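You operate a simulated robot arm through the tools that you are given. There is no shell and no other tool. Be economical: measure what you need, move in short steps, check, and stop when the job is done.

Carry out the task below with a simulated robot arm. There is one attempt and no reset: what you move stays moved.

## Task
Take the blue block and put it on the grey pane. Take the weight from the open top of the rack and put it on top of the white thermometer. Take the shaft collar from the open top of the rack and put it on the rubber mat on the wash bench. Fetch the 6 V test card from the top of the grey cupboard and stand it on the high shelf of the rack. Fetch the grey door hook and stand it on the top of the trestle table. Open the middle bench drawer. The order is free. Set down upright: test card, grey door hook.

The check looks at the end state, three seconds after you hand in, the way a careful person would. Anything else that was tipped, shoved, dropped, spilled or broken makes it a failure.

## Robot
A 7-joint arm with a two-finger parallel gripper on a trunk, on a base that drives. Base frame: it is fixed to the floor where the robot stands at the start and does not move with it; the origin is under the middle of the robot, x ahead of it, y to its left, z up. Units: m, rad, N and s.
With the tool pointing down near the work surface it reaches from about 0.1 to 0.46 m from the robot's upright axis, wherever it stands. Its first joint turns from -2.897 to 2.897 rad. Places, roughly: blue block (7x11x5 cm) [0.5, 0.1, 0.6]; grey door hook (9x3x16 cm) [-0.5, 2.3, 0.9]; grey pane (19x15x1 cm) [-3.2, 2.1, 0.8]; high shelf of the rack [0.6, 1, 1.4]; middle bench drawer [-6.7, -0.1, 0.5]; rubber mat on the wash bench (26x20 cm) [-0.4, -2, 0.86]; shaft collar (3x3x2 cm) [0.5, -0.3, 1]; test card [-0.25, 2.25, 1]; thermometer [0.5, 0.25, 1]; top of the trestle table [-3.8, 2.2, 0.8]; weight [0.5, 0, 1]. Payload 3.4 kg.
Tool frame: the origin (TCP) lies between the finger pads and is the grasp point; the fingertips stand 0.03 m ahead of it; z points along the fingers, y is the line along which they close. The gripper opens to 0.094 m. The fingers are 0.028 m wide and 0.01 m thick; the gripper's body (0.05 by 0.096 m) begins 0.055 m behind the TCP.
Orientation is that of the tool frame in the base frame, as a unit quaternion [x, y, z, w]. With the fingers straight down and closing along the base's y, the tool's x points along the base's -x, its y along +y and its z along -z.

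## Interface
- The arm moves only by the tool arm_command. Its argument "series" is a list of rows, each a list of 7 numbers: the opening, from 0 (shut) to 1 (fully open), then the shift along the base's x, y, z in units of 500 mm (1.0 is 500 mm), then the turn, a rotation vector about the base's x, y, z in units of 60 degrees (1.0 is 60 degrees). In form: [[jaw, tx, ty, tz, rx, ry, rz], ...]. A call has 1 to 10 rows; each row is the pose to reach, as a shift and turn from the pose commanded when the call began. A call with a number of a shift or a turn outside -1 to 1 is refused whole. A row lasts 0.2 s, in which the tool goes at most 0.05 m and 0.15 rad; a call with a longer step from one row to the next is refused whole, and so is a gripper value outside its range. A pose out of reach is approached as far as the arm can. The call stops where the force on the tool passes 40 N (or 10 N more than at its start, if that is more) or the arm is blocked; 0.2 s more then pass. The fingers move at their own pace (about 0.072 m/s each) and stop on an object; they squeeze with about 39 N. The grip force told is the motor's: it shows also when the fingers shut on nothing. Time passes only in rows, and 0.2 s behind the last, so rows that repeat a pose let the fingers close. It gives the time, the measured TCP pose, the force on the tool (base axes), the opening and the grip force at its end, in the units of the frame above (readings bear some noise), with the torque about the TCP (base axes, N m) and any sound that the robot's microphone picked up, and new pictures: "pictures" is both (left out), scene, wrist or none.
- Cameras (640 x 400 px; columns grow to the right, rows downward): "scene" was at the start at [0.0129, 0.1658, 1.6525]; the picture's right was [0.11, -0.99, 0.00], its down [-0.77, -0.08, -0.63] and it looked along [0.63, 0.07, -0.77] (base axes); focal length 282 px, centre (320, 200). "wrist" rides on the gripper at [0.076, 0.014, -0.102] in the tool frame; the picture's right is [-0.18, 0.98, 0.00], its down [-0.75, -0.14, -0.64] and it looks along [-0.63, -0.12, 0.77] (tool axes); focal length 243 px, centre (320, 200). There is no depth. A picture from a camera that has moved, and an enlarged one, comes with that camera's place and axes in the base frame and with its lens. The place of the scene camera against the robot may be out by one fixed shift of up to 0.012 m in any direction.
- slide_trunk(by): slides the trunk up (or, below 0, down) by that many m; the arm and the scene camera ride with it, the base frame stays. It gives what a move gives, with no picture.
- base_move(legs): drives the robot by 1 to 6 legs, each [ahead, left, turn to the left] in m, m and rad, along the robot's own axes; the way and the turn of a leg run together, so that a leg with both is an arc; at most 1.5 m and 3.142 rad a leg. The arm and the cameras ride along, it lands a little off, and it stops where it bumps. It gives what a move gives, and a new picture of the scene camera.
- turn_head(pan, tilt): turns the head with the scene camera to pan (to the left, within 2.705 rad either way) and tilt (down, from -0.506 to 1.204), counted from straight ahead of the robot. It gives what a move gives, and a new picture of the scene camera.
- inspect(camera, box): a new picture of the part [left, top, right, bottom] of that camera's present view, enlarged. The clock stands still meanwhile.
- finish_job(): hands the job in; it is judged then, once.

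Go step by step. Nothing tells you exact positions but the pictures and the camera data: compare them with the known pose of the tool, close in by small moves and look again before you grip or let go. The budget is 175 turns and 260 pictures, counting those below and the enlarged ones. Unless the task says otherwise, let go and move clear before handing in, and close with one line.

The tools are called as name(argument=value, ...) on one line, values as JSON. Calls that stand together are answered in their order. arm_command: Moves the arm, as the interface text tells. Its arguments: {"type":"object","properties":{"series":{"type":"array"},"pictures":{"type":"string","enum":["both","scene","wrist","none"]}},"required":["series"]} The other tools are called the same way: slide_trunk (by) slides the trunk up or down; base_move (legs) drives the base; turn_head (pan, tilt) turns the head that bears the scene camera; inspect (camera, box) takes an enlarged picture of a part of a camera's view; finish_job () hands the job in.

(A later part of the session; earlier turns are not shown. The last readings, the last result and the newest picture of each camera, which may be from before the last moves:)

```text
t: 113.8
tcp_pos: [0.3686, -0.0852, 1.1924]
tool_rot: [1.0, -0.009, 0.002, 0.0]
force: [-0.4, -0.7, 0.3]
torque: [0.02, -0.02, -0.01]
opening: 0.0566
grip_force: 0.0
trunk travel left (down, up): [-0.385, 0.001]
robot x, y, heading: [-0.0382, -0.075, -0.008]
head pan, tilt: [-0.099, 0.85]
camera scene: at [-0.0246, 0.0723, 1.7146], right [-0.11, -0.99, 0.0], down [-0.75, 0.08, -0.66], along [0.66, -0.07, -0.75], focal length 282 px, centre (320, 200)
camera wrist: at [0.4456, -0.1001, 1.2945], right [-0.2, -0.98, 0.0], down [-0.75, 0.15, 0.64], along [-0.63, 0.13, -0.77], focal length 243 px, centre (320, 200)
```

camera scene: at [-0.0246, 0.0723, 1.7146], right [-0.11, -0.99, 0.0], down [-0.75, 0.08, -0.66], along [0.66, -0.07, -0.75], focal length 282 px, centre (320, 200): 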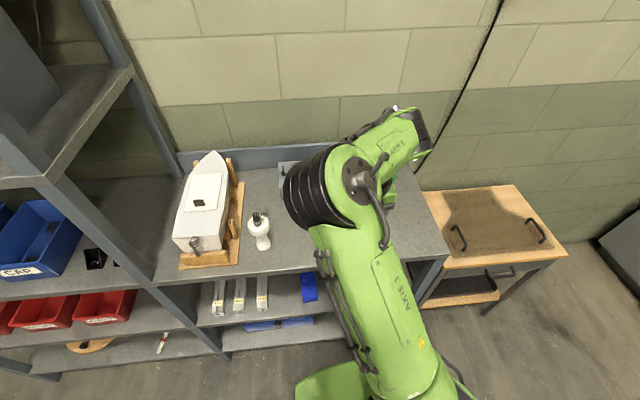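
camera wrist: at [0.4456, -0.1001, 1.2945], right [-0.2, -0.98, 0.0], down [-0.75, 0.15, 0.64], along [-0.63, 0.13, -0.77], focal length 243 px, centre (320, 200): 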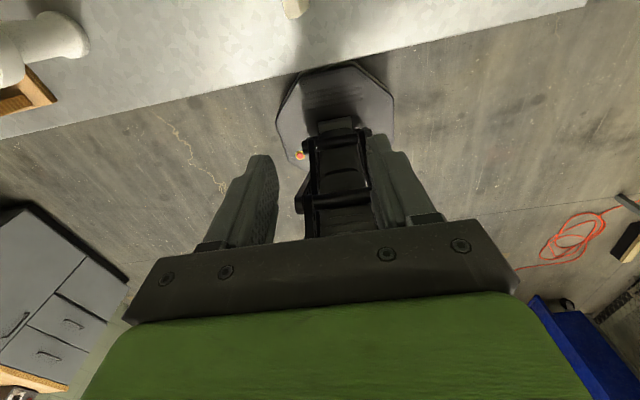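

The card is set down. I back 0.15 m for room and pitch the tool up to horizontal (pointing +x).

base_move(legs=[[-0.16, 0, 0.01]])

arm_command(series=[[0.6, 0, 0, 0, 0, -0.13, 0], [0.6, 0, 0, 0, 0, -0.26, 0], [0.6, 0, 0, 0, 0, -0.39, 0], [0.6, 0, 0, 0, 0, -0.52, 0], [0.6, 0, 0, 0, 0, -0.65, 0], [0.6, 0, 0, 0, 0, -0.75, 0]], pictures="none")

arm_command(series=[[0.6, 0, 0, 0, 0, -0.13, 0], [0.6, 0, 0, 0, 0, -0.26, 0], [0.6, 0, 0, 0, 0, -0.39, 0], [0.6, 0, 0, 0, 0, -0.52, 0], [0.6, 0, 0, 0, 0, -0.65, 0], [0.6, 0, 0, 0, 0, -0.75, 0]])

```text
t: 115.3
tcp_pos: [0.2074, -0.0792, 1.192]
tool_rot: [1.0, -0.002, 0.0, 0.0]
force: [-1.4, -0.3, 0.0]
torque: [0.0, -0.02, -0.02]
opening: 0.0563
grip_force: 0.0
trunk travel left (down, up): [-0.385, 0.001]
robot x, y, heading: [-0.2018, -0.0769, 0.008]
head pan, tilt: [-0.099, 0.85]
camera scene: at [-0.1872, 0.0728, 1.7146], right [-0.1, -1.0, 0.0], down [-0.75, 0.07, -0.66], along [0.66, -0.06, -0.75], focal length 282 px, centre (320, 200)
```

scene: 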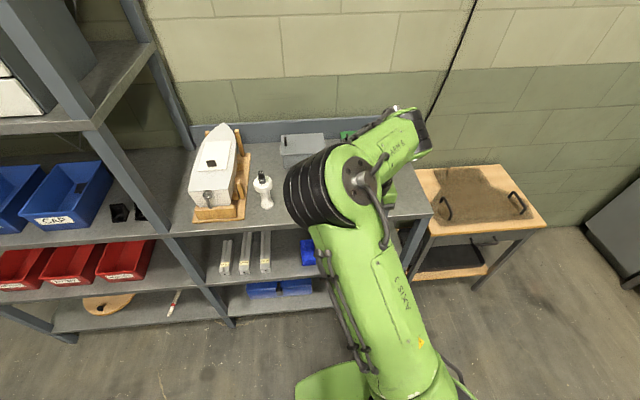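

```text
t: 116.7
tcp_pos: [0.2507, -0.0387, 1.2023]
tool_rot: [0.928, -0.004, 0.372, 0.0]
force: [-0.1, 0.0, 0.1]
torque: [0.03, -0.04, 0.0]
opening: 0.0562
grip_force: 0.1
out of reach, approached as far as the arm can: row 3, 4, 5, 6
trunk travel left (down, up): [-0.385, 0.001]
robot x, y, heading: [-0.2014, -0.0779, 0.006]
head pan, tilt: [-0.099, 0.85]
```

```text
t: 118.1
tcp_pos: [0.2565, -0.0447, 1.198]
tool_rot: [0.765, -0.014, 0.644, 0.007]
force: [-0.7, -0.9, 0.4]
torque: [-0.02, -0.02, -0.01]
opening: 0.0565
grip_force: 0.2
out of reach, approached as far as the arm can: row 1, 4, 5, 6
trunk travel left (down, up): [-0.385, 0.001]
robot x, y, heading: [-0.1993, -0.0799, 0.004]
head pan, tilt: [-0.099, 0.85]
camera scene: at [-0.1862, 0.0722, 1.7147], right [-0.1, -1.0, 0.0], down [-0.75, 0.07, -0.66], along [0.66, -0.06, -0.75], focal length 282 px, centre (320, 200)
camera wrist: at [0.17, -0.0568, 1.29], right [-0.06, -0.98, -0.19], down [-0.76, 0.17, -0.63], along [0.65, 0.1, -0.75], focal length 243 px, centre (320, 200)
```

scene: 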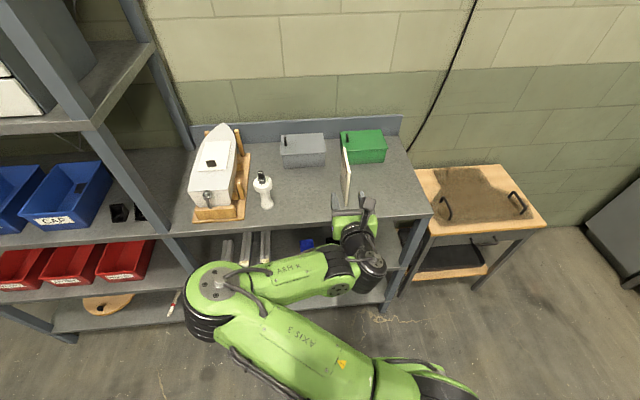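
wrist: 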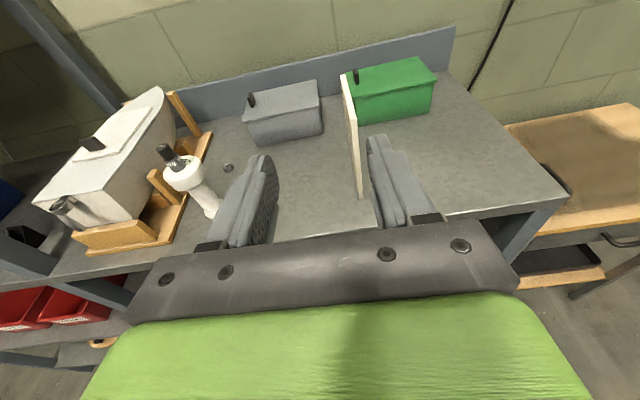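

The card stands well. The tool is ~10° below horizontal; I lower the trunk 0.15 m and extend toward the card's near edge.

slide_trunk(by=-0.15)

arm_command(series=[[0.6, 0.05, 0, 0, 0, 0, 0], [0.6, 0.1, 0, 0, 0, 0, 0], [0.6, 0.15, 0, 0, 0, 0, 0], [0.6, 0.15, 0, 0, 0, 0, 0]])

```text
t: 119.8
tcp_pos: [0.2557, -0.045, 1.0484]
tool_rot: [0.766, -0.015, 0.643, 0.008]
force: [0.5, 0.0, 0.5]
torque: [-0.02, -0.01, 0.02]
opening: 0.0564
grip_force: 0.1
trunk travel left (down, up): [-0.235, 0.151]
robot x, y, heading: [-0.1988, -0.0789, 0.004]
head pan, tilt: [-0.099, 0.85]
```

```text
t: 120.8
tcp_pos: [0.3318, -0.0442, 1.0476]
tool_rot: [0.766, -0.014, 0.643, 0.007]
force: [-0.9, -1.4, 0.0]
torque: [0.02, 0.01, 0.02]
opening: 0.0565
grip_force: 0.1
trunk travel left (down, up): [-0.235, 0.151]
robot x, y, heading: [-0.2, -0.0751, 0.004]
head pan, tilt: [-0.099, 0.85]
camera scene: at [-0.1869, 0.0731, 1.5647], right [-0.1, -1.0, 0.0], down [-0.75, 0.07, -0.66], along [0.66, -0.06, -0.75], focal length 282 px, centre (320, 200)
camera wrist: at [0.2453, -0.0554, 1.1391], right [-0.06, -0.98, -0.19], down [-0.76, 0.17, -0.63], along [0.65, 0.1, -0.75], focal length 243 px, centre (320, 200)
```

scene: 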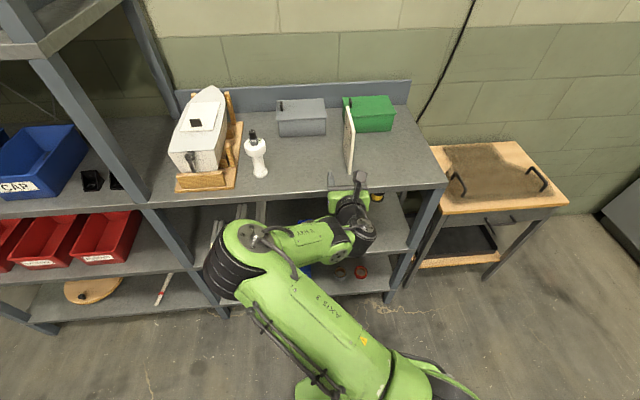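
wrist: 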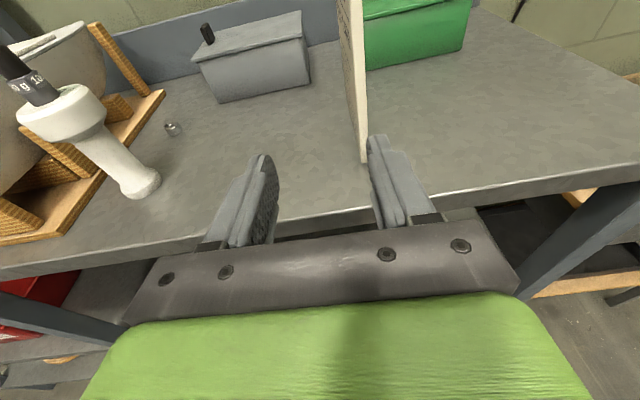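

The right finger is in line with the card; I shift y −39 mm, then advance around its near edge.

arm_command(series=[[0.6, 0, -0.04, -0.02, 0, 0, 0], [0.6, 0, -0.078, -0.034, 0, 0, 0], [0.6, 0.06, -0.078, -0.034, 0, 0, 0], [0.6, 0.1, -0.078, -0.034, 0, 0, 0], [0.6, 0.1, -0.078, -0.034, 0, 0, 0]])

```text
t: 122.0
tcp_pos: [0.3807, -0.0832, 1.0305]
tool_rot: [0.766, -0.014, 0.643, 0.008]
force: [0.9, -0.2, -0.5]
torque: [0.01, 0.0, -0.02]
opening: 0.0565
grip_force: 0.0
trunk travel left (down, up): [-0.235, 0.151]
robot x, y, heading: [-0.2028, -0.0789, 0.007]
head pan, tilt: [-0.099, 0.85]
camera scene: at [-0.1866, 0.0729, 1.5647], right [-0.1, -1.0, 0.0], down [-0.75, 0.07, -0.66], along [0.66, -0.06, -0.75], focal length 282 px, centre (320, 200)
camera wrist: at [0.2944, -0.0952, 1.123], right [-0.06, -0.98, -0.19], down [-0.76, 0.17, -0.63], along [0.65, 0.1, -0.75], focal length 243 px, centre (320, 200)
```

scene: 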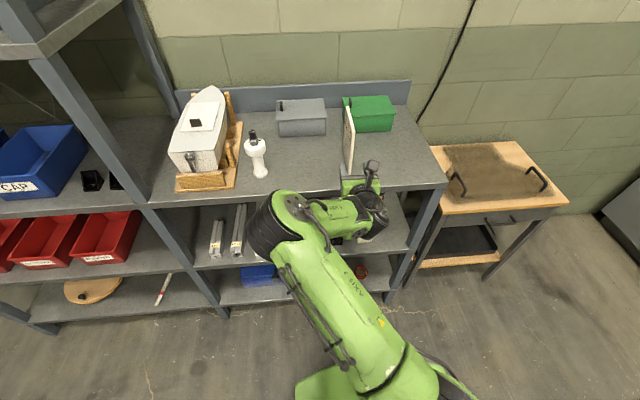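
wrist: 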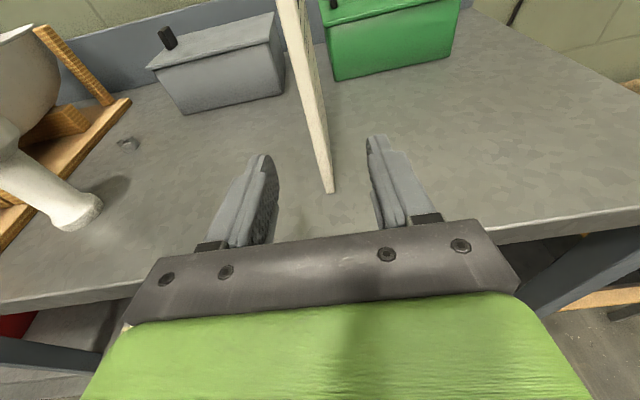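

Card is centred between fingers. Advance 7.5 cm and close.

arm_command(series=[[0.6, 0.06, 0, 0, 0, 0, 0], [0.6, 0.12, 0, 0, 0, 0, 0], [0.6, 0.156, 0, 0, 0, 0, 0], [0.6, 0.156, 0, 0, 0, 0, 0]])

```text
t: 123.0
tcp_pos: [0.4603, -0.0842, 1.0292]
tool_rot: [0.766, -0.014, 0.643, 0.007]
force: [-0.2, -0.1, -0.2]
torque: [0.0, -0.03, -0.01]
opening: 0.0562
grip_force: 0.1
trunk travel left (down, up): [-0.235, 0.151]
robot x, y, heading: [-0.1996, -0.0761, 0.006]
head pan, tilt: [-0.099, 0.85]
camera scene: at [-0.1867, 0.0729, 1.5647], right [-0.1, -1.0, 0.0], down [-0.75, 0.07, -0.66], along [0.66, -0.06, -0.75], focal length 282 px, centre (320, 200)
camera wrist: at [0.3724, -0.0948, 1.1217], right [-0.06, -0.98, -0.19], down [-0.76, 0.17, -0.63], along [0.65, 0.1, -0.75], focal length 243 px, centre (320, 200)
```

scene: 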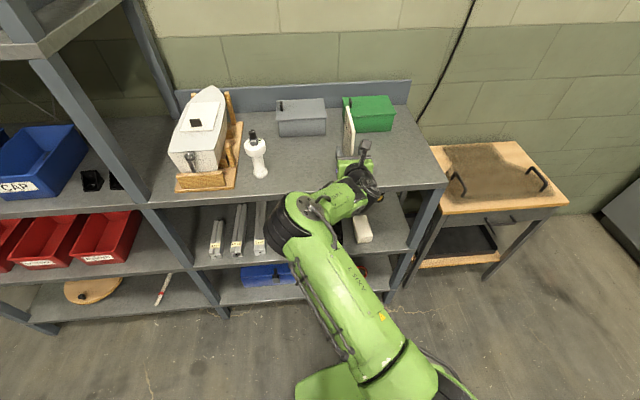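
wrist: 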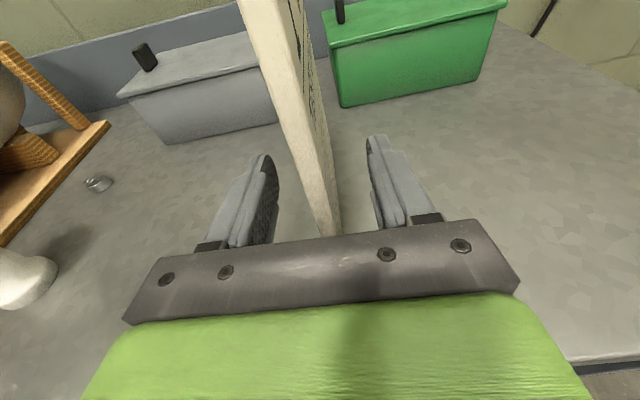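

arm_command(series=[[0.4, 0, 0, 0, 0, 0, 0], [0.25, 0, 0, 0, 0, 0, 0], [0.1, 0, 0, 0, 0, 0, 0], [0, 0, 0, 0, 0, 0, 0], [0, 0, 0, 0, 0, 0, 0]], pictures="wrist")

```text
t: 124.2
tcp_pos: [0.4592, -0.0822, 1.0294]
tool_rot: [0.766, -0.015, 0.643, 0.008]
force: [0.3, 0.4, 0.8]
torque: [-0.03, -0.03, -0.02]
opening: 0.0125
grip_force: 39.3
trunk travel left (down, up): [-0.235, 0.151]
robot x, y, heading: [-0.1992, -0.0767, 0.002]
head pan, tilt: [-0.099, 0.85]
camera wrist: at [0.3724, -0.0948, 1.1217], right [-0.06, -0.98, -0.19], down [-0.76, 0.17, -0.63], along [0.65, 0.1, -0.75], focal length 243 px, centre (320, 200)
```

wrist: 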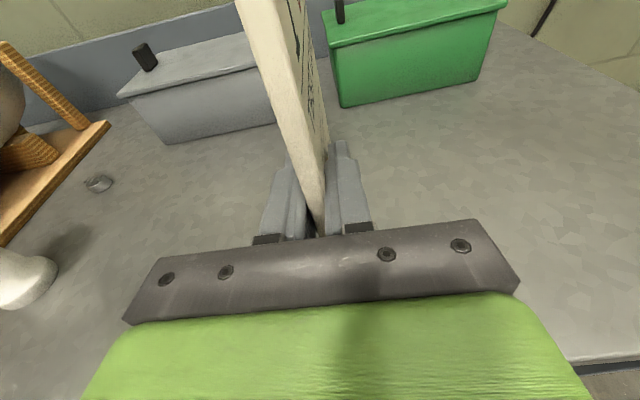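

Gripped from the side. Lift, back off, strafe left to the high-shelf bay and raise the trunk.

arm_command(series=[[0, 0, 0, 0.05, 0, 0, 0], [0, 0, 0, 0.12, 0, 0, 0], [0, 0, 0, 0.2, 0, 0, 0], [0, -0.02, 0, 0.26, 0, 0, 0]], pictures="none")

base_move(legs=[[-0.3, 0, 0], [0, 1.12, 0]])

slide_trunk(by=0.15)

arm_command(series=[[0, 0, 0, 0.08, 0, 0, 0], [0, 0, 0, 0.16, 0, 0, 0], [0, 0, 0, 0.24, 0, 0, 0], [0, 0, 0, 0.32, 0, 0, 0], [0, 0, 0, 0.4, 0, 0, 0]])

```text
t: 125.2
tcp_pos: [0.4492, -0.0829, 1.1609]
tool_rot: [0.766, -0.014, 0.642, 0.008]
force: [-0.3, 0.1, -0.9]
torque: [0.01, 0.06, 0.01]
opening: 0.0125
grip_force: 38.9
trunk travel left (down, up): [-0.235, 0.151]
robot x, y, heading: [-0.2016, -0.0725, -0.001]
head pan, tilt: [-0.099, 0.85]
```

```text
t: 132.7
tcp_pos: [0.1381, 1.0624, 1.1605]
tool_rot: [0.767, -0.01, 0.642, 0.005]
force: [0.3, 0.0, -0.3]
torque: [-0.01, 0.07, -0.01]
opening: 0.0123
grip_force: 38.7
trunk travel left (down, up): [-0.235, 0.151]
robot x, y, heading: [-0.5124, 1.0604, 0.012]
head pan, tilt: [-0.099, 0.85]
camera scene: at [-0.4997, 1.2115, 1.5646], right [-0.09, -1.0, 0.0], down [-0.75, 0.06, -0.66], along [0.66, -0.06, -0.75], focal length 282 px, centre (320, 200)
```

scene: 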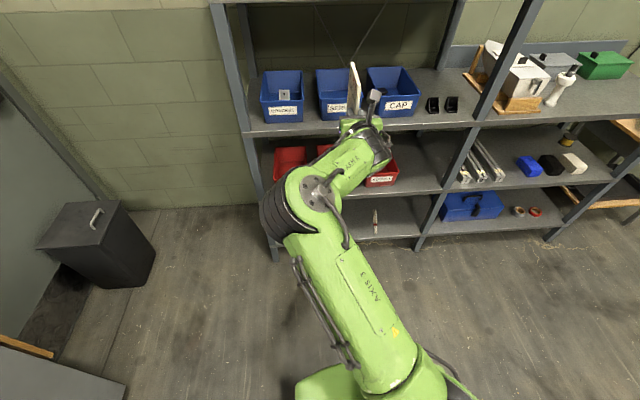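

```text
t: 134.4
tcp_pos: [0.1377, 1.0622, 1.3112]
tool_rot: [0.766, -0.011, 0.642, 0.005]
force: [0.0, 0.4, -0.5]
torque: [-0.02, 0.01, 0.01]
opening: 0.0125
grip_force: 38.3
trunk travel left (down, up): [-0.385, 0.001]
robot x, y, heading: [-0.5083, 1.0638, 0.009]
head pan, tilt: [-0.099, 0.85]
```

```text
t: 135.6
tcp_pos: [0.1383, 1.0603, 1.512]
tool_rot: [0.767, -0.011, 0.642, 0.004]
force: [-0.1, 0.3, -1.0]
torque: [-0.01, 0.02, -0.03]
opening: 0.0124
grip_force: 39.0
trunk travel left (down, up): [-0.385, 0.001]
robot x, y, heading: [-0.5121, 1.0611, 0.013]
head pan, tilt: [-0.099, 0.85]
camera scene: at [-0.4998, 1.2105, 1.7147], right [-0.09, -1.0, 0.0], down [-0.75, 0.06, -0.66], along [0.66, -0.06, -0.75], focal length 282 px, centre (320, 200)
camera wrist: at [0.0518, 1.048, 1.6049], right [-0.05, -0.98, -0.19], down [-0.76, 0.16, -0.63], along [0.65, 0.11, -0.75], focal length 243 px, centre (320, 200)
```

scene: 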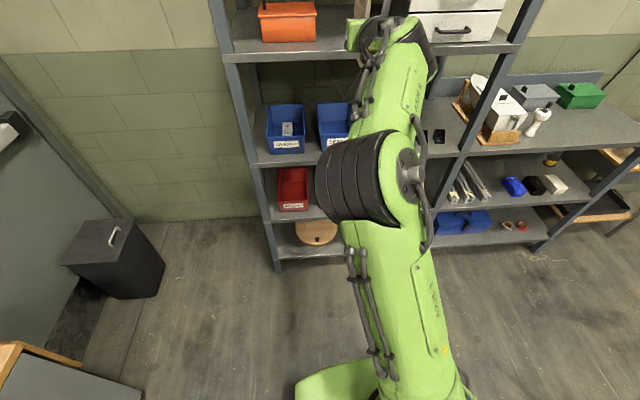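
wrist: 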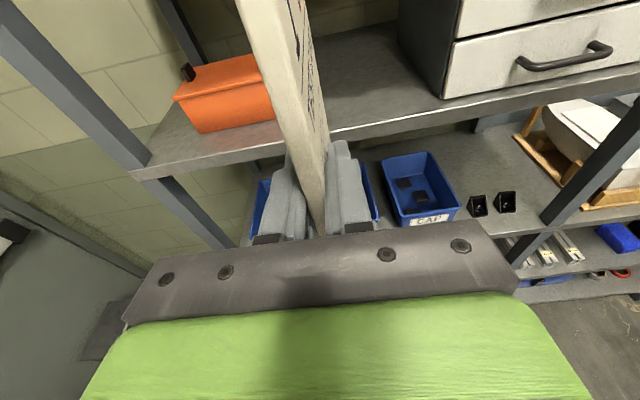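

The card clears the shelf (bottom ≈1.44) and the board above. I drive ahead 0.32 m into the gap between orange box and drawers.

base_move(legs=[[0.22, 0, -0.01]])

turn_head(pan=-0.1, tilt=0.35)

inspect(camera="wrist", box=[0, 0, 640, 400])

```text
t: 137.3
tcp_pos: [0.3569, 1.0533, 1.5115]
tool_rot: [0.767, -0.016, 0.642, 0.009]
force: [-0.4, 0.0, -0.5]
torque: [-0.02, 0.03, 0.02]
opening: 0.0121
grip_force: 38.6
trunk travel left (down, up): [-0.385, 0.001]
robot x, y, heading: [-0.2905, 1.0622, -0.002]
head pan, tilt: [-0.099, 0.85]
camera scene: at [-0.2785, 1.2124, 1.7146], right [-0.1, -1.0, 0.0], down [-0.75, 0.07, -0.66], along [0.66, -0.07, -0.75], focal length 282 px, centre (320, 200)
```

scene: 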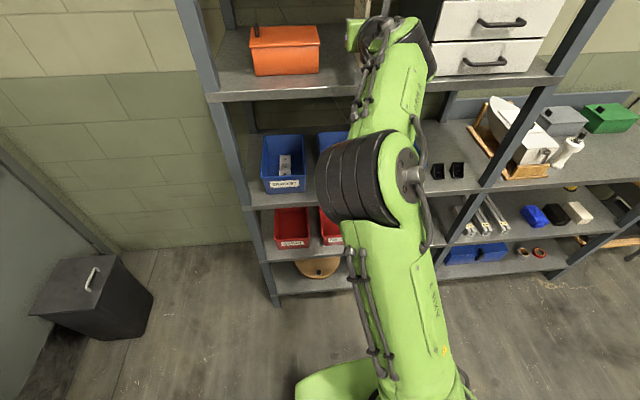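

```text
t: 138.2
tcp_pos: [0.3568, 1.0531, 1.5129]
tool_rot: [0.766, -0.017, 0.643, 0.01]
force: [0.0, 0.3, 0.0]
torque: [0.01, 0.02, 0.01]
opening: 0.0123
grip_force: 38.8
trunk travel left (down, up): [-0.385, 0.001]
robot x, y, heading: [-0.2948, 1.0586, -0.002]
head pan, tilt: [-0.099, 0.351]
camera scene: at [-0.2645, 1.2109, 1.7582], right [-0.1, -1.0, 0.0], down [-0.34, 0.03, -0.94], along [0.93, -0.09, -0.34], focal length 282 px, centre (320, 200)
```

scene: 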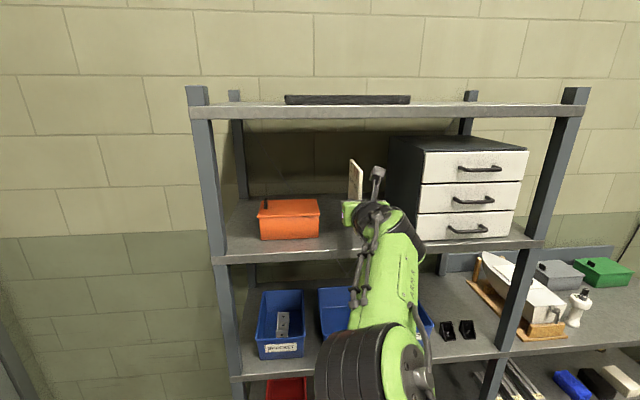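

```text
1.00 times, centred on (320, 200) of wrist (not enlarged: the box is as wide or as high as the picture)
camera zoom: at [0.2701, 1.0422, 1.6045], right [-0.07, -0.98, -0.19], down [-0.76, 0.17, -0.63], along [0.65, 0.1, -0.75], focal length 243 px, centre (320, 200)
```

zoom: 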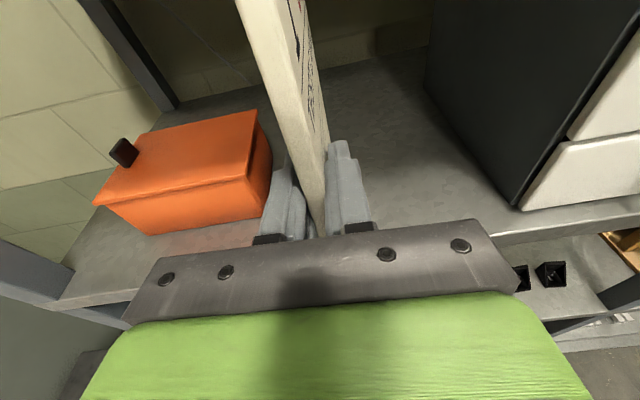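

Gap is y 0.85–1.14; I shift to y≈1.0 and advance 0.11 m.

base_move(legs=[[0, -0.055, 0], [0.115, 0, 0.01]])

inspect(camera="wrist", box=[0, 0, 640, 400])

```text
t: 140.0
tcp_pos: [0.4722, 1.0054, 1.5133]
tool_rot: [0.766, -0.011, 0.643, 0.005]
force: [1.1, 0.0, -0.3]
torque: [0.02, 0.03, -0.03]
opening: 0.0125
grip_force: 39.5
trunk travel left (down, up): [-0.385, 0.001]
robot x, y, heading: [-0.1809, 1.0067, 0.008]
head pan, tilt: [-0.099, 0.351]
camera scene: at [-0.1514, 1.1572, 1.7583], right [-0.09, -1.0, 0.0], down [-0.34, 0.03, -0.94], along [0.94, -0.08, -0.34], focal length 282 px, centre (320, 200)
```

scene: 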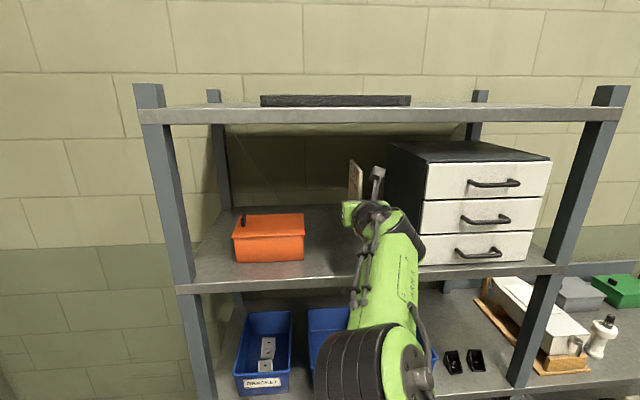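

```text
1.00 times, centred on (320, 200) of wrist (not enlarged: the box is as wide or as high as the picture)
camera zoom: at [0.385, 0.9943, 1.6044], right [-0.06, -0.98, -0.19], down [-0.76, 0.16, -0.63], along [0.65, 0.11, -0.75], focal length 243 px, centre (320, 200)
```

zoom: 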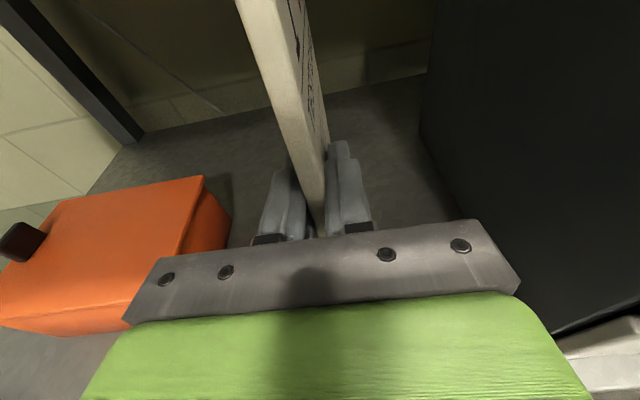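

Centered in the gap. Lowering to just above the shelf, then in small steps.

arm_command(series=[[0, 0, 0, -0.05, 0, 0, 0], [0, 0, 0, -0.1, 0, 0, 0], [0, 0, 0, -0.14, 0, 0, 0], [0, 0, 0, -0.145, 0, 0, 0], [0, 0, 0, -0.15, 0, 0, 0], [0, 0, 0, -0.154, 0, 0, 0], [0, 0, 0, -0.158, 0, 0, 0]])

```text
t: 141.6
tcp_pos: [0.4688, 1.0042, 1.4381]
tool_rot: [0.763, -0.011, 0.646, 0.005]
force: [2.3, -2.0, 30.3]
torque: [-0.11, 0.28, 0.03]
opening: 0.0128
grip_force: 39.0
trunk travel left (down, up): [-0.385, 0.001]
robot x, y, heading: [-0.1803, 1.0107, 0.01]
head pan, tilt: [-0.099, 0.351]
camera scene: at [-0.1558, 1.1562, 1.7585], right [-0.09, -1.0, 0.0], down [-0.34, 0.03, -0.94], along [0.94, -0.08, -0.34], focal length 282 px, centre (320, 200)
camera wrist: at [0.3807, 0.9931, 1.5294], right [-0.05, -0.98, -0.19], down [-0.75, 0.16, -0.64], along [0.66, 0.11, -0.75], focal length 243 px, centre (320, 200)
```

scene: 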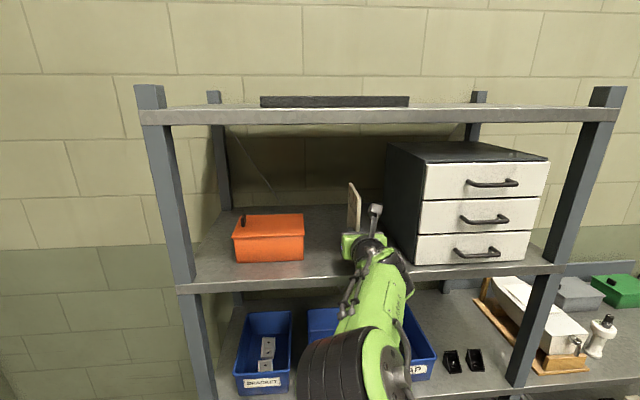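
wrist: 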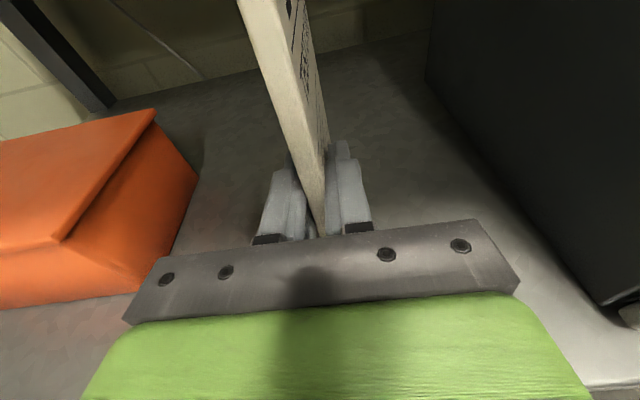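

Contact. Ease 2 mm, open slowly, then back straight out.

arm_command(series=[[0, 0, 0, 0.005, 0, 0, 0], [0, 0, 0, 0.005, 0, 0, 0], [0.2, 0, 0, 0.005, 0, 0, 0], [0.4, 0, 0, 0.005, 0, 0, 0], [0.55, 0, 0, 0.005, 0, 0, 0], [0.55, 0, 0, 0.005, 0, 0, 0]], pictures="wrist")

```text
t: 143.0
tcp_pos: [0.4709, 1.0052, 1.4361]
tool_rot: [0.766, -0.012, 0.643, 0.006]
force: [0.9, 0.1, 0.7]
torque: [0.0, 0.02, -0.01]
opening: 0.0517
grip_force: 0.1
trunk travel left (down, up): [-0.385, 0.001]
robot x, y, heading: [-0.1794, 1.0093, 0.013]
head pan, tilt: [-0.099, 0.351]
camera wrist: at [0.3846, 0.9942, 1.5285], right [-0.06, -0.98, -0.19], down [-0.76, 0.16, -0.63], along [0.65, 0.11, -0.75], focal length 243 px, centre (320, 200)
```

wrist: 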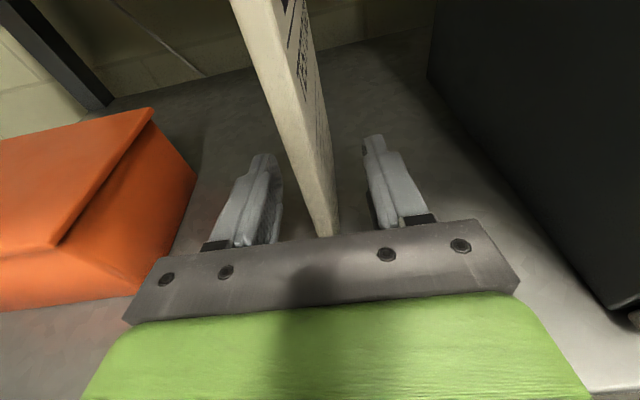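

Card stands. Withdraw straight back.

arm_command(series=[[0.55, -0.06, 0, 0.002, 0, 0, 0], [0.55, -0.14, 0, 0.002, 0, 0, 0], [0.55, -0.22, 0, 0.002, 0, 0, 0]], pictures="none")

base_move(legs=[[-0.3, 0, 0]])

inspect(camera="wrist", box=[0, 0, 640, 400])

```text
t: 143.8
tcp_pos: [0.3605, 1.0046, 1.4373]
tool_rot: [0.766, -0.012, 0.642, 0.005]
force: [-0.1, -0.3, 0.4]
torque: [0.01, -0.02, 0.0]
opening: 0.0518
grip_force: 0.1
trunk travel left (down, up): [-0.385, 0.001]
robot x, y, heading: [-0.1812, 1.0097, 0.017]
head pan, tilt: [-0.099, 0.351]
```

```text
t: 145.8
tcp_pos: [0.0644, 1.0025, 1.4375]
tool_rot: [0.766, -0.012, 0.643, 0.005]
force: [-0.2, -0.9, -0.1]
torque: [-0.01, 0.0, -0.01]
opening: 0.0518
grip_force: 0.1
trunk travel left (down, up): [-0.385, 0.001]
robot x, y, heading: [-0.478, 1.0093, 0.012]
head pan, tilt: [-0.099, 0.351]
camera scene: at [-0.45, 1.1536, 1.7583], right [-0.09, -1.0, 0.0], down [-0.34, 0.03, -0.94], along [0.94, -0.08, -0.34], focal length 282 px, centre (320, 200)
```

scene: 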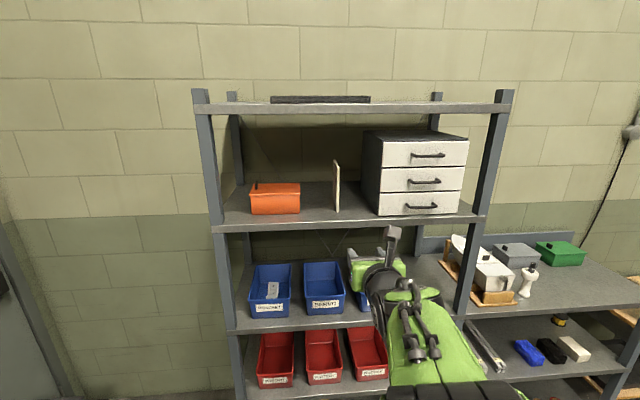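

```text
1.00 times, centred on (320, 200) of wrist (not enlarged: the box is as wide or as high as the picture)
camera zoom: at [-0.0226, 0.9908, 1.5297], right [-0.06, -0.98, -0.19], down [-0.76, 0.16, -0.63], along [0.65, 0.11, -0.75], focal length 243 px, centre (320, 200)
```

zoom: 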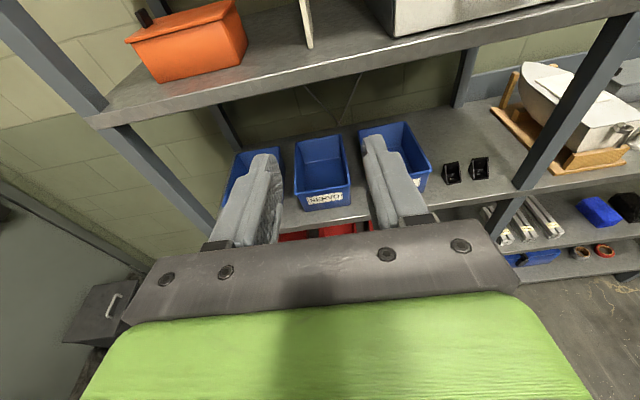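

The card stands upright on the high shelf. Next the blue block: strafe right, lower the trunk and arm to the lower shelf's level.

base_move(legs=[[0, -0.95, -0.01]])

slide_trunk(by=-0.38)

arm_command(series=[[0.9, 0, 0, -0.09, 0, 0.05, 0], [0.9, 0, 0, -0.18, 0, 0.1, 0], [0.9, 0, 0, -0.27, 0, 0.15, 0], [0.9, 0, 0, -0.36, 0, 0.2, 0], [0.9, 0, 0, -0.45, 0, 0.25, 0], [0.9, 0, 0, -0.54, 0, 0.25, 0], [0.9, 0, 0, -0.63, 0, 0.25, 0], [0.9, 0, 0, -0.7, 0, 0.25, 0]])

turn_head(pan=0.0, tilt=0.7)

```text
t: 150.8
tcp_pos: [0.066, 0.0413, 1.4381]
tool_rot: [0.766, -0.017, 0.642, 0.01]
force: [0.1, -0.3, 0.0]
torque: [0.03, -0.01, 0.02]
opening: 0.0519
grip_force: 0.1
trunk travel left (down, up): [-0.385, 0.001]
robot x, y, heading: [-0.4722, 0.0536, -0.004]
head pan, tilt: [-0.099, 0.351]
camera scene: at [-0.4446, 0.2006, 1.7583], right [-0.1, -0.99, 0.0], down [-0.34, 0.04, -0.94], along [0.93, -0.1, -0.34], focal length 282 px, centre (320, 200)
```

scene: 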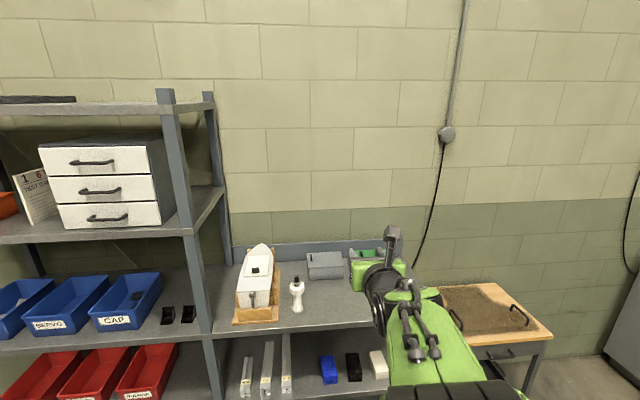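

```text
t: 154.5
tcp_pos: [0.0675, 0.0419, 1.0579]
tool_rot: [0.766, -0.017, 0.643, 0.01]
force: [0.0, -0.5, 0.3]
torque: [-0.02, 0.04, -0.01]
opening: 0.052
grip_force: 0.1
trunk travel left (down, up): [-0.005, 0.381]
robot x, y, heading: [-0.4751, 0.0542, -0.007]
head pan, tilt: [-0.099, 0.351]
```

```text
t: 156.3
tcp_pos: [0.0645, 0.044, 0.7074]
tool_rot: [0.843, -0.016, 0.537, 0.013]
force: [0.2, 0.2, 0.6]
torque: [0.0, -0.01, -0.03]
opening: 0.0845
grip_force: 0.0
trunk travel left (down, up): [-0.005, 0.381]
robot x, y, heading: [-0.4752, 0.0517, -0.005]
head pan, tilt: [-0.099, 0.351]
camera scene: at [-0.4443, 0.2009, 1.379], right [-0.1, -0.99, 0.0], down [-0.34, 0.04, -0.94], along [0.93, -0.1, -0.34], focal length 282 px, centre (320, 200)
camera wrist: at [0.0043, 0.0326, 0.8188], right [-0.12, -0.98, -0.16], down [-0.89, 0.18, -0.41], along [0.43, 0.1, -0.9], focal length 243 px, centre (320, 200)
```

scene: 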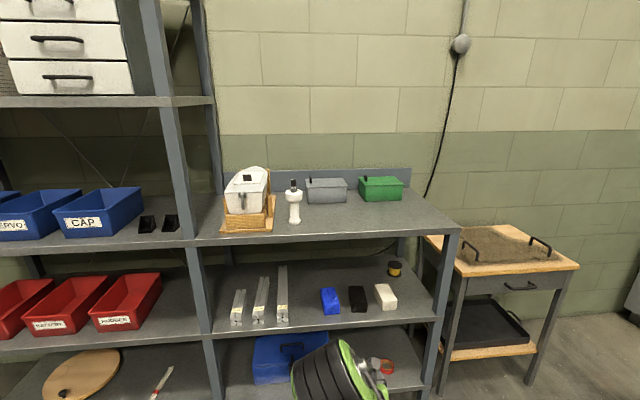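
wrist: 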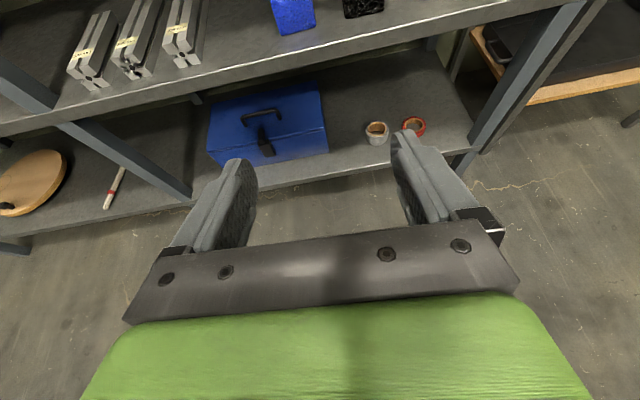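

```text
t: 157.1
tcp_pos: [0.064, 0.0434, 0.7077]
tool_rot: [0.843, -0.017, 0.538, 0.014]
force: [0.3, -0.3, -0.5]
torque: [-0.01, 0.0, -0.01]
opening: 0.0845
grip_force: 0.1
trunk travel left (down, up): [-0.005, 0.381]
robot x, y, heading: [-0.4762, 0.0486, -0.003]
head pan, tilt: [0.0, 0.7]
camera scene: at [-0.4522, 0.21, 1.3477], right [-0.01, -1.0, 0.0], down [-0.64, 0.0, -0.77], along [0.77, 0.0, -0.64], focal length 282 px, centre (320, 200)
```

scene: 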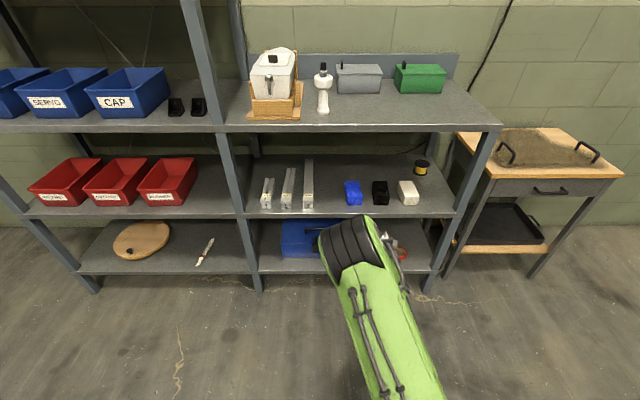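

inspect(camera="scene", box=[310, 160, 438, 240])

```text
5.00 times, centred on (374, 200) of scene
camera zoom: at [-0.4522, 0.21, 1.3477], right [-0.01, -1.0, 0.0], down [-0.64, 0.0, -0.77], along [0.77, 0.0, -0.64], focal length 1409 px, centre (50, 200)
```

zoom: 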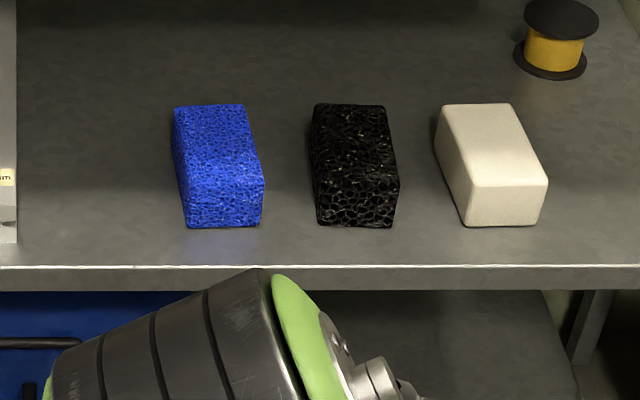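

Shelf z≈0.569; the blue block's front face is x≈0.449, y 0.032–0.096, top ≈0.615, gap to black ≈4 cm. I lower to z≈0.64 and drive ahead 0.27 m to look with the wrist camera.

arm_command(series=[[1, 0, 0.02, -0.06, 0, 0, 0], [1, 0, 0.036, -0.13, 0, 0, 0.01]], pictures="none")

base_move(legs=[[0.27, 0, 0]])

inspect(camera="wrist", box=[0, 0, 640, 400])

```text
t: 157.7
tcp_pos: [0.0656, 0.0607, 0.6424]
tool_rot: [0.843, -0.012, 0.537, 0.009]
force: [0.4, 0.3, -0.3]
torque: [0.02, -0.03, -0.01]
opening: 0.0939
grip_force: 0.0
trunk travel left (down, up): [-0.005, 0.381]
robot x, y, heading: [-0.4715, 0.0518, -0.002]
head pan, tilt: [0.0, 0.7]
```

```text
t: 159.6
tcp_pos: [0.3354, 0.0562, 0.6417]
tool_rot: [0.843, -0.014, 0.537, 0.011]
force: [0.4, 0.3, -0.2]
torque: [-0.03, 0.0, -0.02]
opening: 0.0941
grip_force: 0.1
trunk travel left (down, up): [-0.005, 0.381]
robot x, y, heading: [-0.206, 0.0516, -0.014]
head pan, tilt: [0.0, 0.7]
camera scene: at [-0.181, 0.2079, 1.3476], right [-0.01, -1.0, 0.0], down [-0.64, 0.01, -0.76], along [0.76, -0.01, -0.64], focal length 282 px, centre (320, 200)
```

scene: 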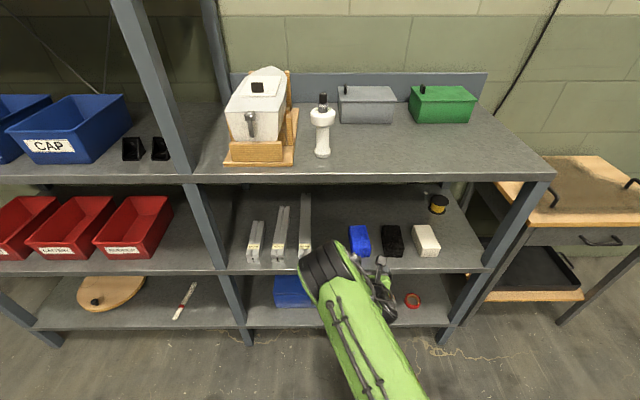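

```text
1.00 times, centred on (320, 200) of wrist (not enlarged: the box is as wide or as high as the picture)
camera zoom: at [0.2755, 0.0448, 0.7543], right [-0.11, -0.98, -0.16], down [-0.9, 0.17, -0.41], along [0.43, 0.1, -0.9], focal length 243 px, centre (320, 200)
```

zoom: 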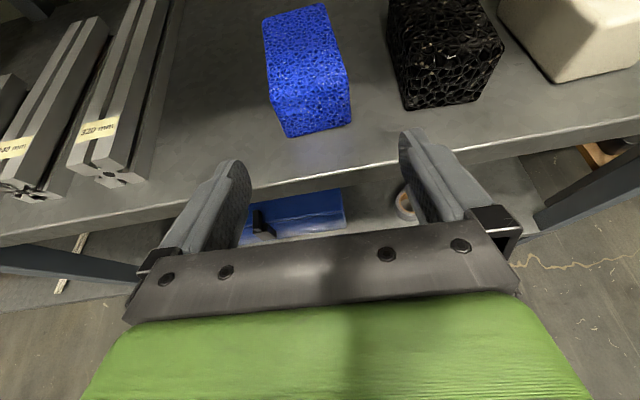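

Wrist view gives block centre y≈0.060, front x≈0.439. I align and advance around it.

arm_command(series=[[1, 0, 0.01, -0.04, 0, 0, 0.02], [1, 0, 0.01, -0.074, 0, 0, 0.02], [1, 0.08, 0.01, -0.077, 0, 0, 0.02], [1, 0.16, 0.01, -0.077, 0, 0, 0.02], [1, 0.2, 0.01, -0.077, 0, 0, 0.02]])

```text
t: 160.8
tcp_pos: [0.4352, 0.0621, 0.6061]
tool_rot: [0.843, -0.004, 0.537, 0.005]
force: [-6.2, -0.6, 7.6]
torque: [0.35, -0.05, 0.28]
opening: 0.0938
grip_force: 0.0
trunk travel left (down, up): [-0.005, 0.381]
robot x, y, heading: [-0.2048, 0.0511, -0.01]
head pan, tilt: [0.0, 0.7]
camera scene: at [-0.1829, 0.2078, 1.3477], right [-0.01, -1.0, 0.0], down [-0.64, 0.01, -0.77], along [0.77, -0.01, -0.64], focal length 282 px, centre (320, 200)
camera wrist: at [0.376, 0.0493, 0.7174], right [-0.09, -0.98, -0.16], down [-0.9, 0.15, -0.41], along [0.43, 0.11, -0.9], focal length 243 px, centre (320, 200)
```

scene: 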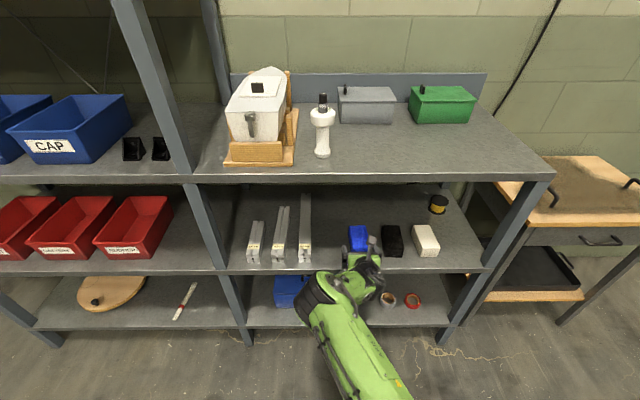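
wrist: 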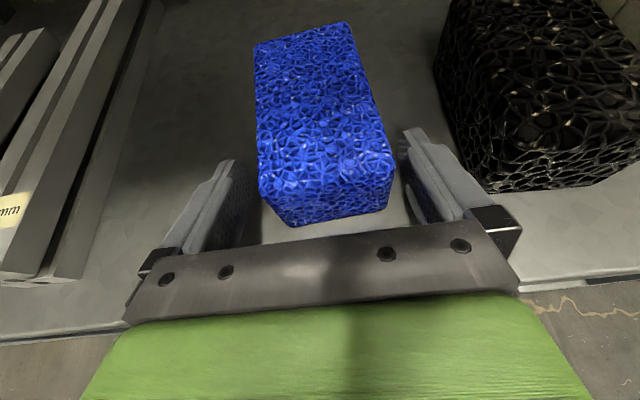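

Slight contact from below (tips grazing the shelf). I raise 7 mm, advance 3.5 cm and close.

arm_command(series=[[1, 0, 0, 0.014, 0, 0, 0], [1, 0.035, 0, 0.014, 0, 0, 0], [1, 0.07, 0, 0.014, 0, 0, 0], [1, 0.07, 0, 0.014, 0, 0, 0]], pictures="wrist")

```text
t: 161.8
tcp_pos: [0.4709, 0.0612, 0.6114]
tool_rot: [0.844, -0.005, 0.537, 0.005]
force: [0.2, -0.1, -0.1]
torque: [0.01, 0.0, -0.03]
opening: 0.0939
grip_force: 0.1
trunk travel left (down, up): [-0.005, 0.381]
robot x, y, heading: [-0.2025, 0.0496, -0.015]
head pan, tilt: [0.0, 0.7]
camera wrist: at [0.4112, 0.0488, 0.7226], right [-0.09, -0.98, -0.16], down [-0.9, 0.15, -0.41], along [0.43, 0.11, -0.9], focal length 243 px, centre (320, 200)
```

wrist: 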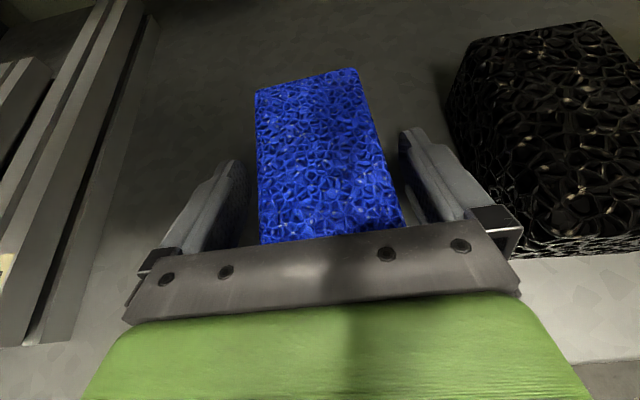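

arm_command(series=[[0.7, 0, 0, 0, 0, 0, 0], [0.4, 0, 0, 0, 0, 0, 0], [0, 0, 0, 0, 0, 0, 0], [0, 0, 0, 0, 0, 0, 0], [0, 0, 0, 0, 0, 0, 0], [0, 0, 0, 0.05, 0, 0, 0], [0, 0, 0, 0.1, 0, 0, 0]])

```text
t: 163.4
tcp_pos: [0.4709, 0.061, 0.6616]
tool_rot: [0.843, -0.006, 0.537, 0.006]
force: [-0.4, 0.3, -0.7]
torque: [0.02, 0.0, -0.02]
opening: 0.0653
grip_force: 38.9
trunk travel left (down, up): [-0.005, 0.381]
robot x, y, heading: [-0.2017, 0.0522, -0.01]
head pan, tilt: [0.0, 0.7]
camera scene: at [-0.1814, 0.2079, 1.3476], right [-0.01, -1.0, 0.0], down [-0.64, 0.01, -0.76], along [0.76, -0.01, -0.64], focal length 282 px, centre (320, 200)
camera wrist: at [0.4115, 0.0487, 0.7736], right [-0.09, -0.98, -0.16], down [-0.9, 0.15, -0.41], along [0.43, 0.11, -0.9], focal length 243 px, centre (320, 200)
```

scene: 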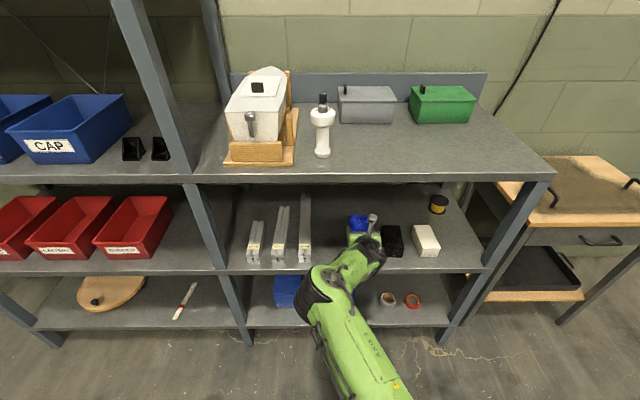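
wrist: 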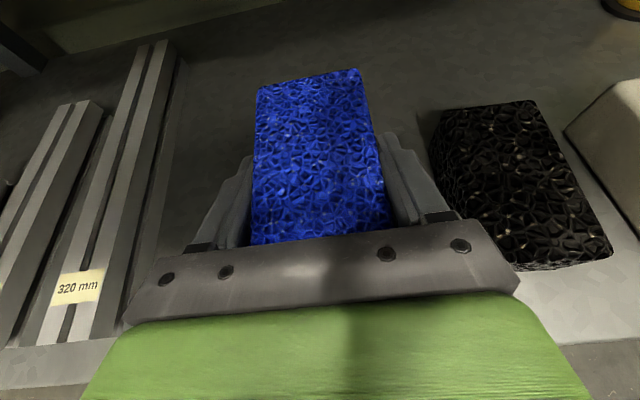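

Block held. I back out of the rack, raise the trunk, turn left and strafe toward the pane's table.

base_move(legs=[[-0.5, 0, 0], [0, 0, 1.58], [0, 1.25, 0], [0, 1.25, 0]])

slide_trunk(by=0.28)

turn_head(pan=0.0, tilt=0.45)

```text
t: 181.9
tcp_pos: [-3.1916, 0.7452, 0.6614]
tool_rot: [0.598, 0.594, 0.383, -0.377]
force: [-0.2, -0.6, -0.2]
torque: [0.04, -0.01, 0.0]
opening: 0.0653
grip_force: 38.7
trunk travel left (down, up): [-0.005, 0.381]
robot x, y, heading: [-3.1799, 0.0695, 1.567]
head pan, tilt: [0.0, 0.7]
camera scene: at [-3.3313, 0.1011, 1.3476], right [1.0, 0.0, 0.0], down [0.0, -0.64, -0.76], along [0.0, 0.76, -0.64], focal length 282 px, centre (320, 200)
```

scene: 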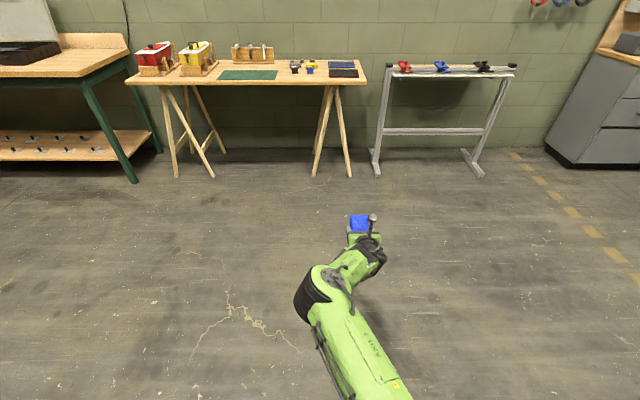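

```text
t: 184.8
tcp_pos: [-3.1914, 0.7462, 0.9423]
tool_rot: [0.598, 0.595, 0.383, -0.377]
force: [-0.3, 1.1, -0.2]
torque: [0.0, 0.02, -0.02]
opening: 0.065
grip_force: 39.0
trunk travel left (down, up): [-0.285, 0.101]
robot x, y, heading: [-3.1764, 0.0707, 1.57]
head pan, tilt: [0.0, 0.7]
```

```text
t: 185.5
tcp_pos: [-3.1922, 0.7457, 0.9407]
tool_rot: [0.597, 0.595, 0.383, -0.378]
force: [0.3, 0.4, 0.1]
torque: [-0.02, -0.02, 0.0]
opening: 0.065
grip_force: 39.1
trunk travel left (down, up): [-0.285, 0.101]
robot x, y, heading: [-3.1762, 0.0705, 1.57]
head pan, tilt: [0.0, 0.45]
camera scene: at [-3.3313, 0.1081, 1.6489], right [1.0, 0.0, 0.0], down [0.0, -0.44, -0.9], along [0.0, 0.9, -0.44], focal length 282 px, centre (320, 200)
```

scene: 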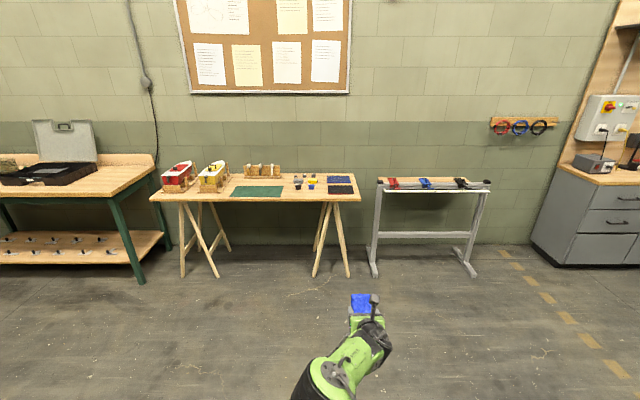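

I see the trestle table with several panes/mats; enlarge to identify the grey pane.

inspect(camera="scene", box=[140, 145, 380, 220])

inspect(camera="scene", box=[280, 160, 370, 210])

```text
2.67 times, centred on (260, 182) of scene
camera zoom: at [-3.3313, 0.1081, 1.6489], right [1.0, 0.0, 0.0], down [0.0, -0.44, -0.9], along [0.0, 0.9, -0.44], focal length 752 px, centre (480, 247)
```

zoom: 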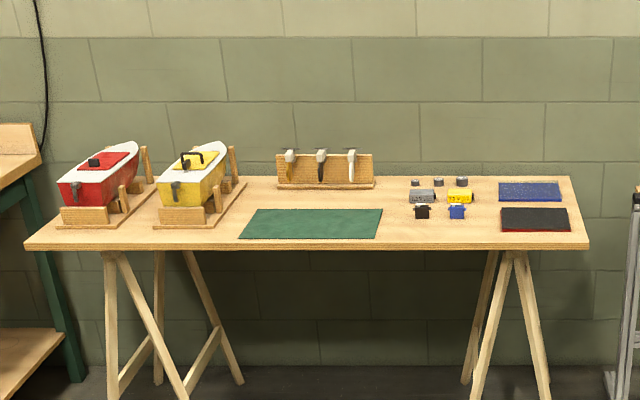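

```text
7.11 times, centred on (325, 185) of scene
camera zoom: at [-3.3313, 0.1081, 1.6489], right [1.0, 0.0, 0.0], down [0.0, -0.44, -0.9], along [0.0, 0.9, -0.44], focal length 2004 px, centre (284, 307)
```

zoom: 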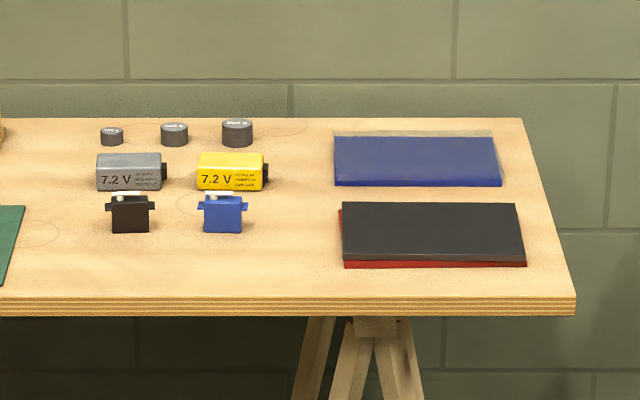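

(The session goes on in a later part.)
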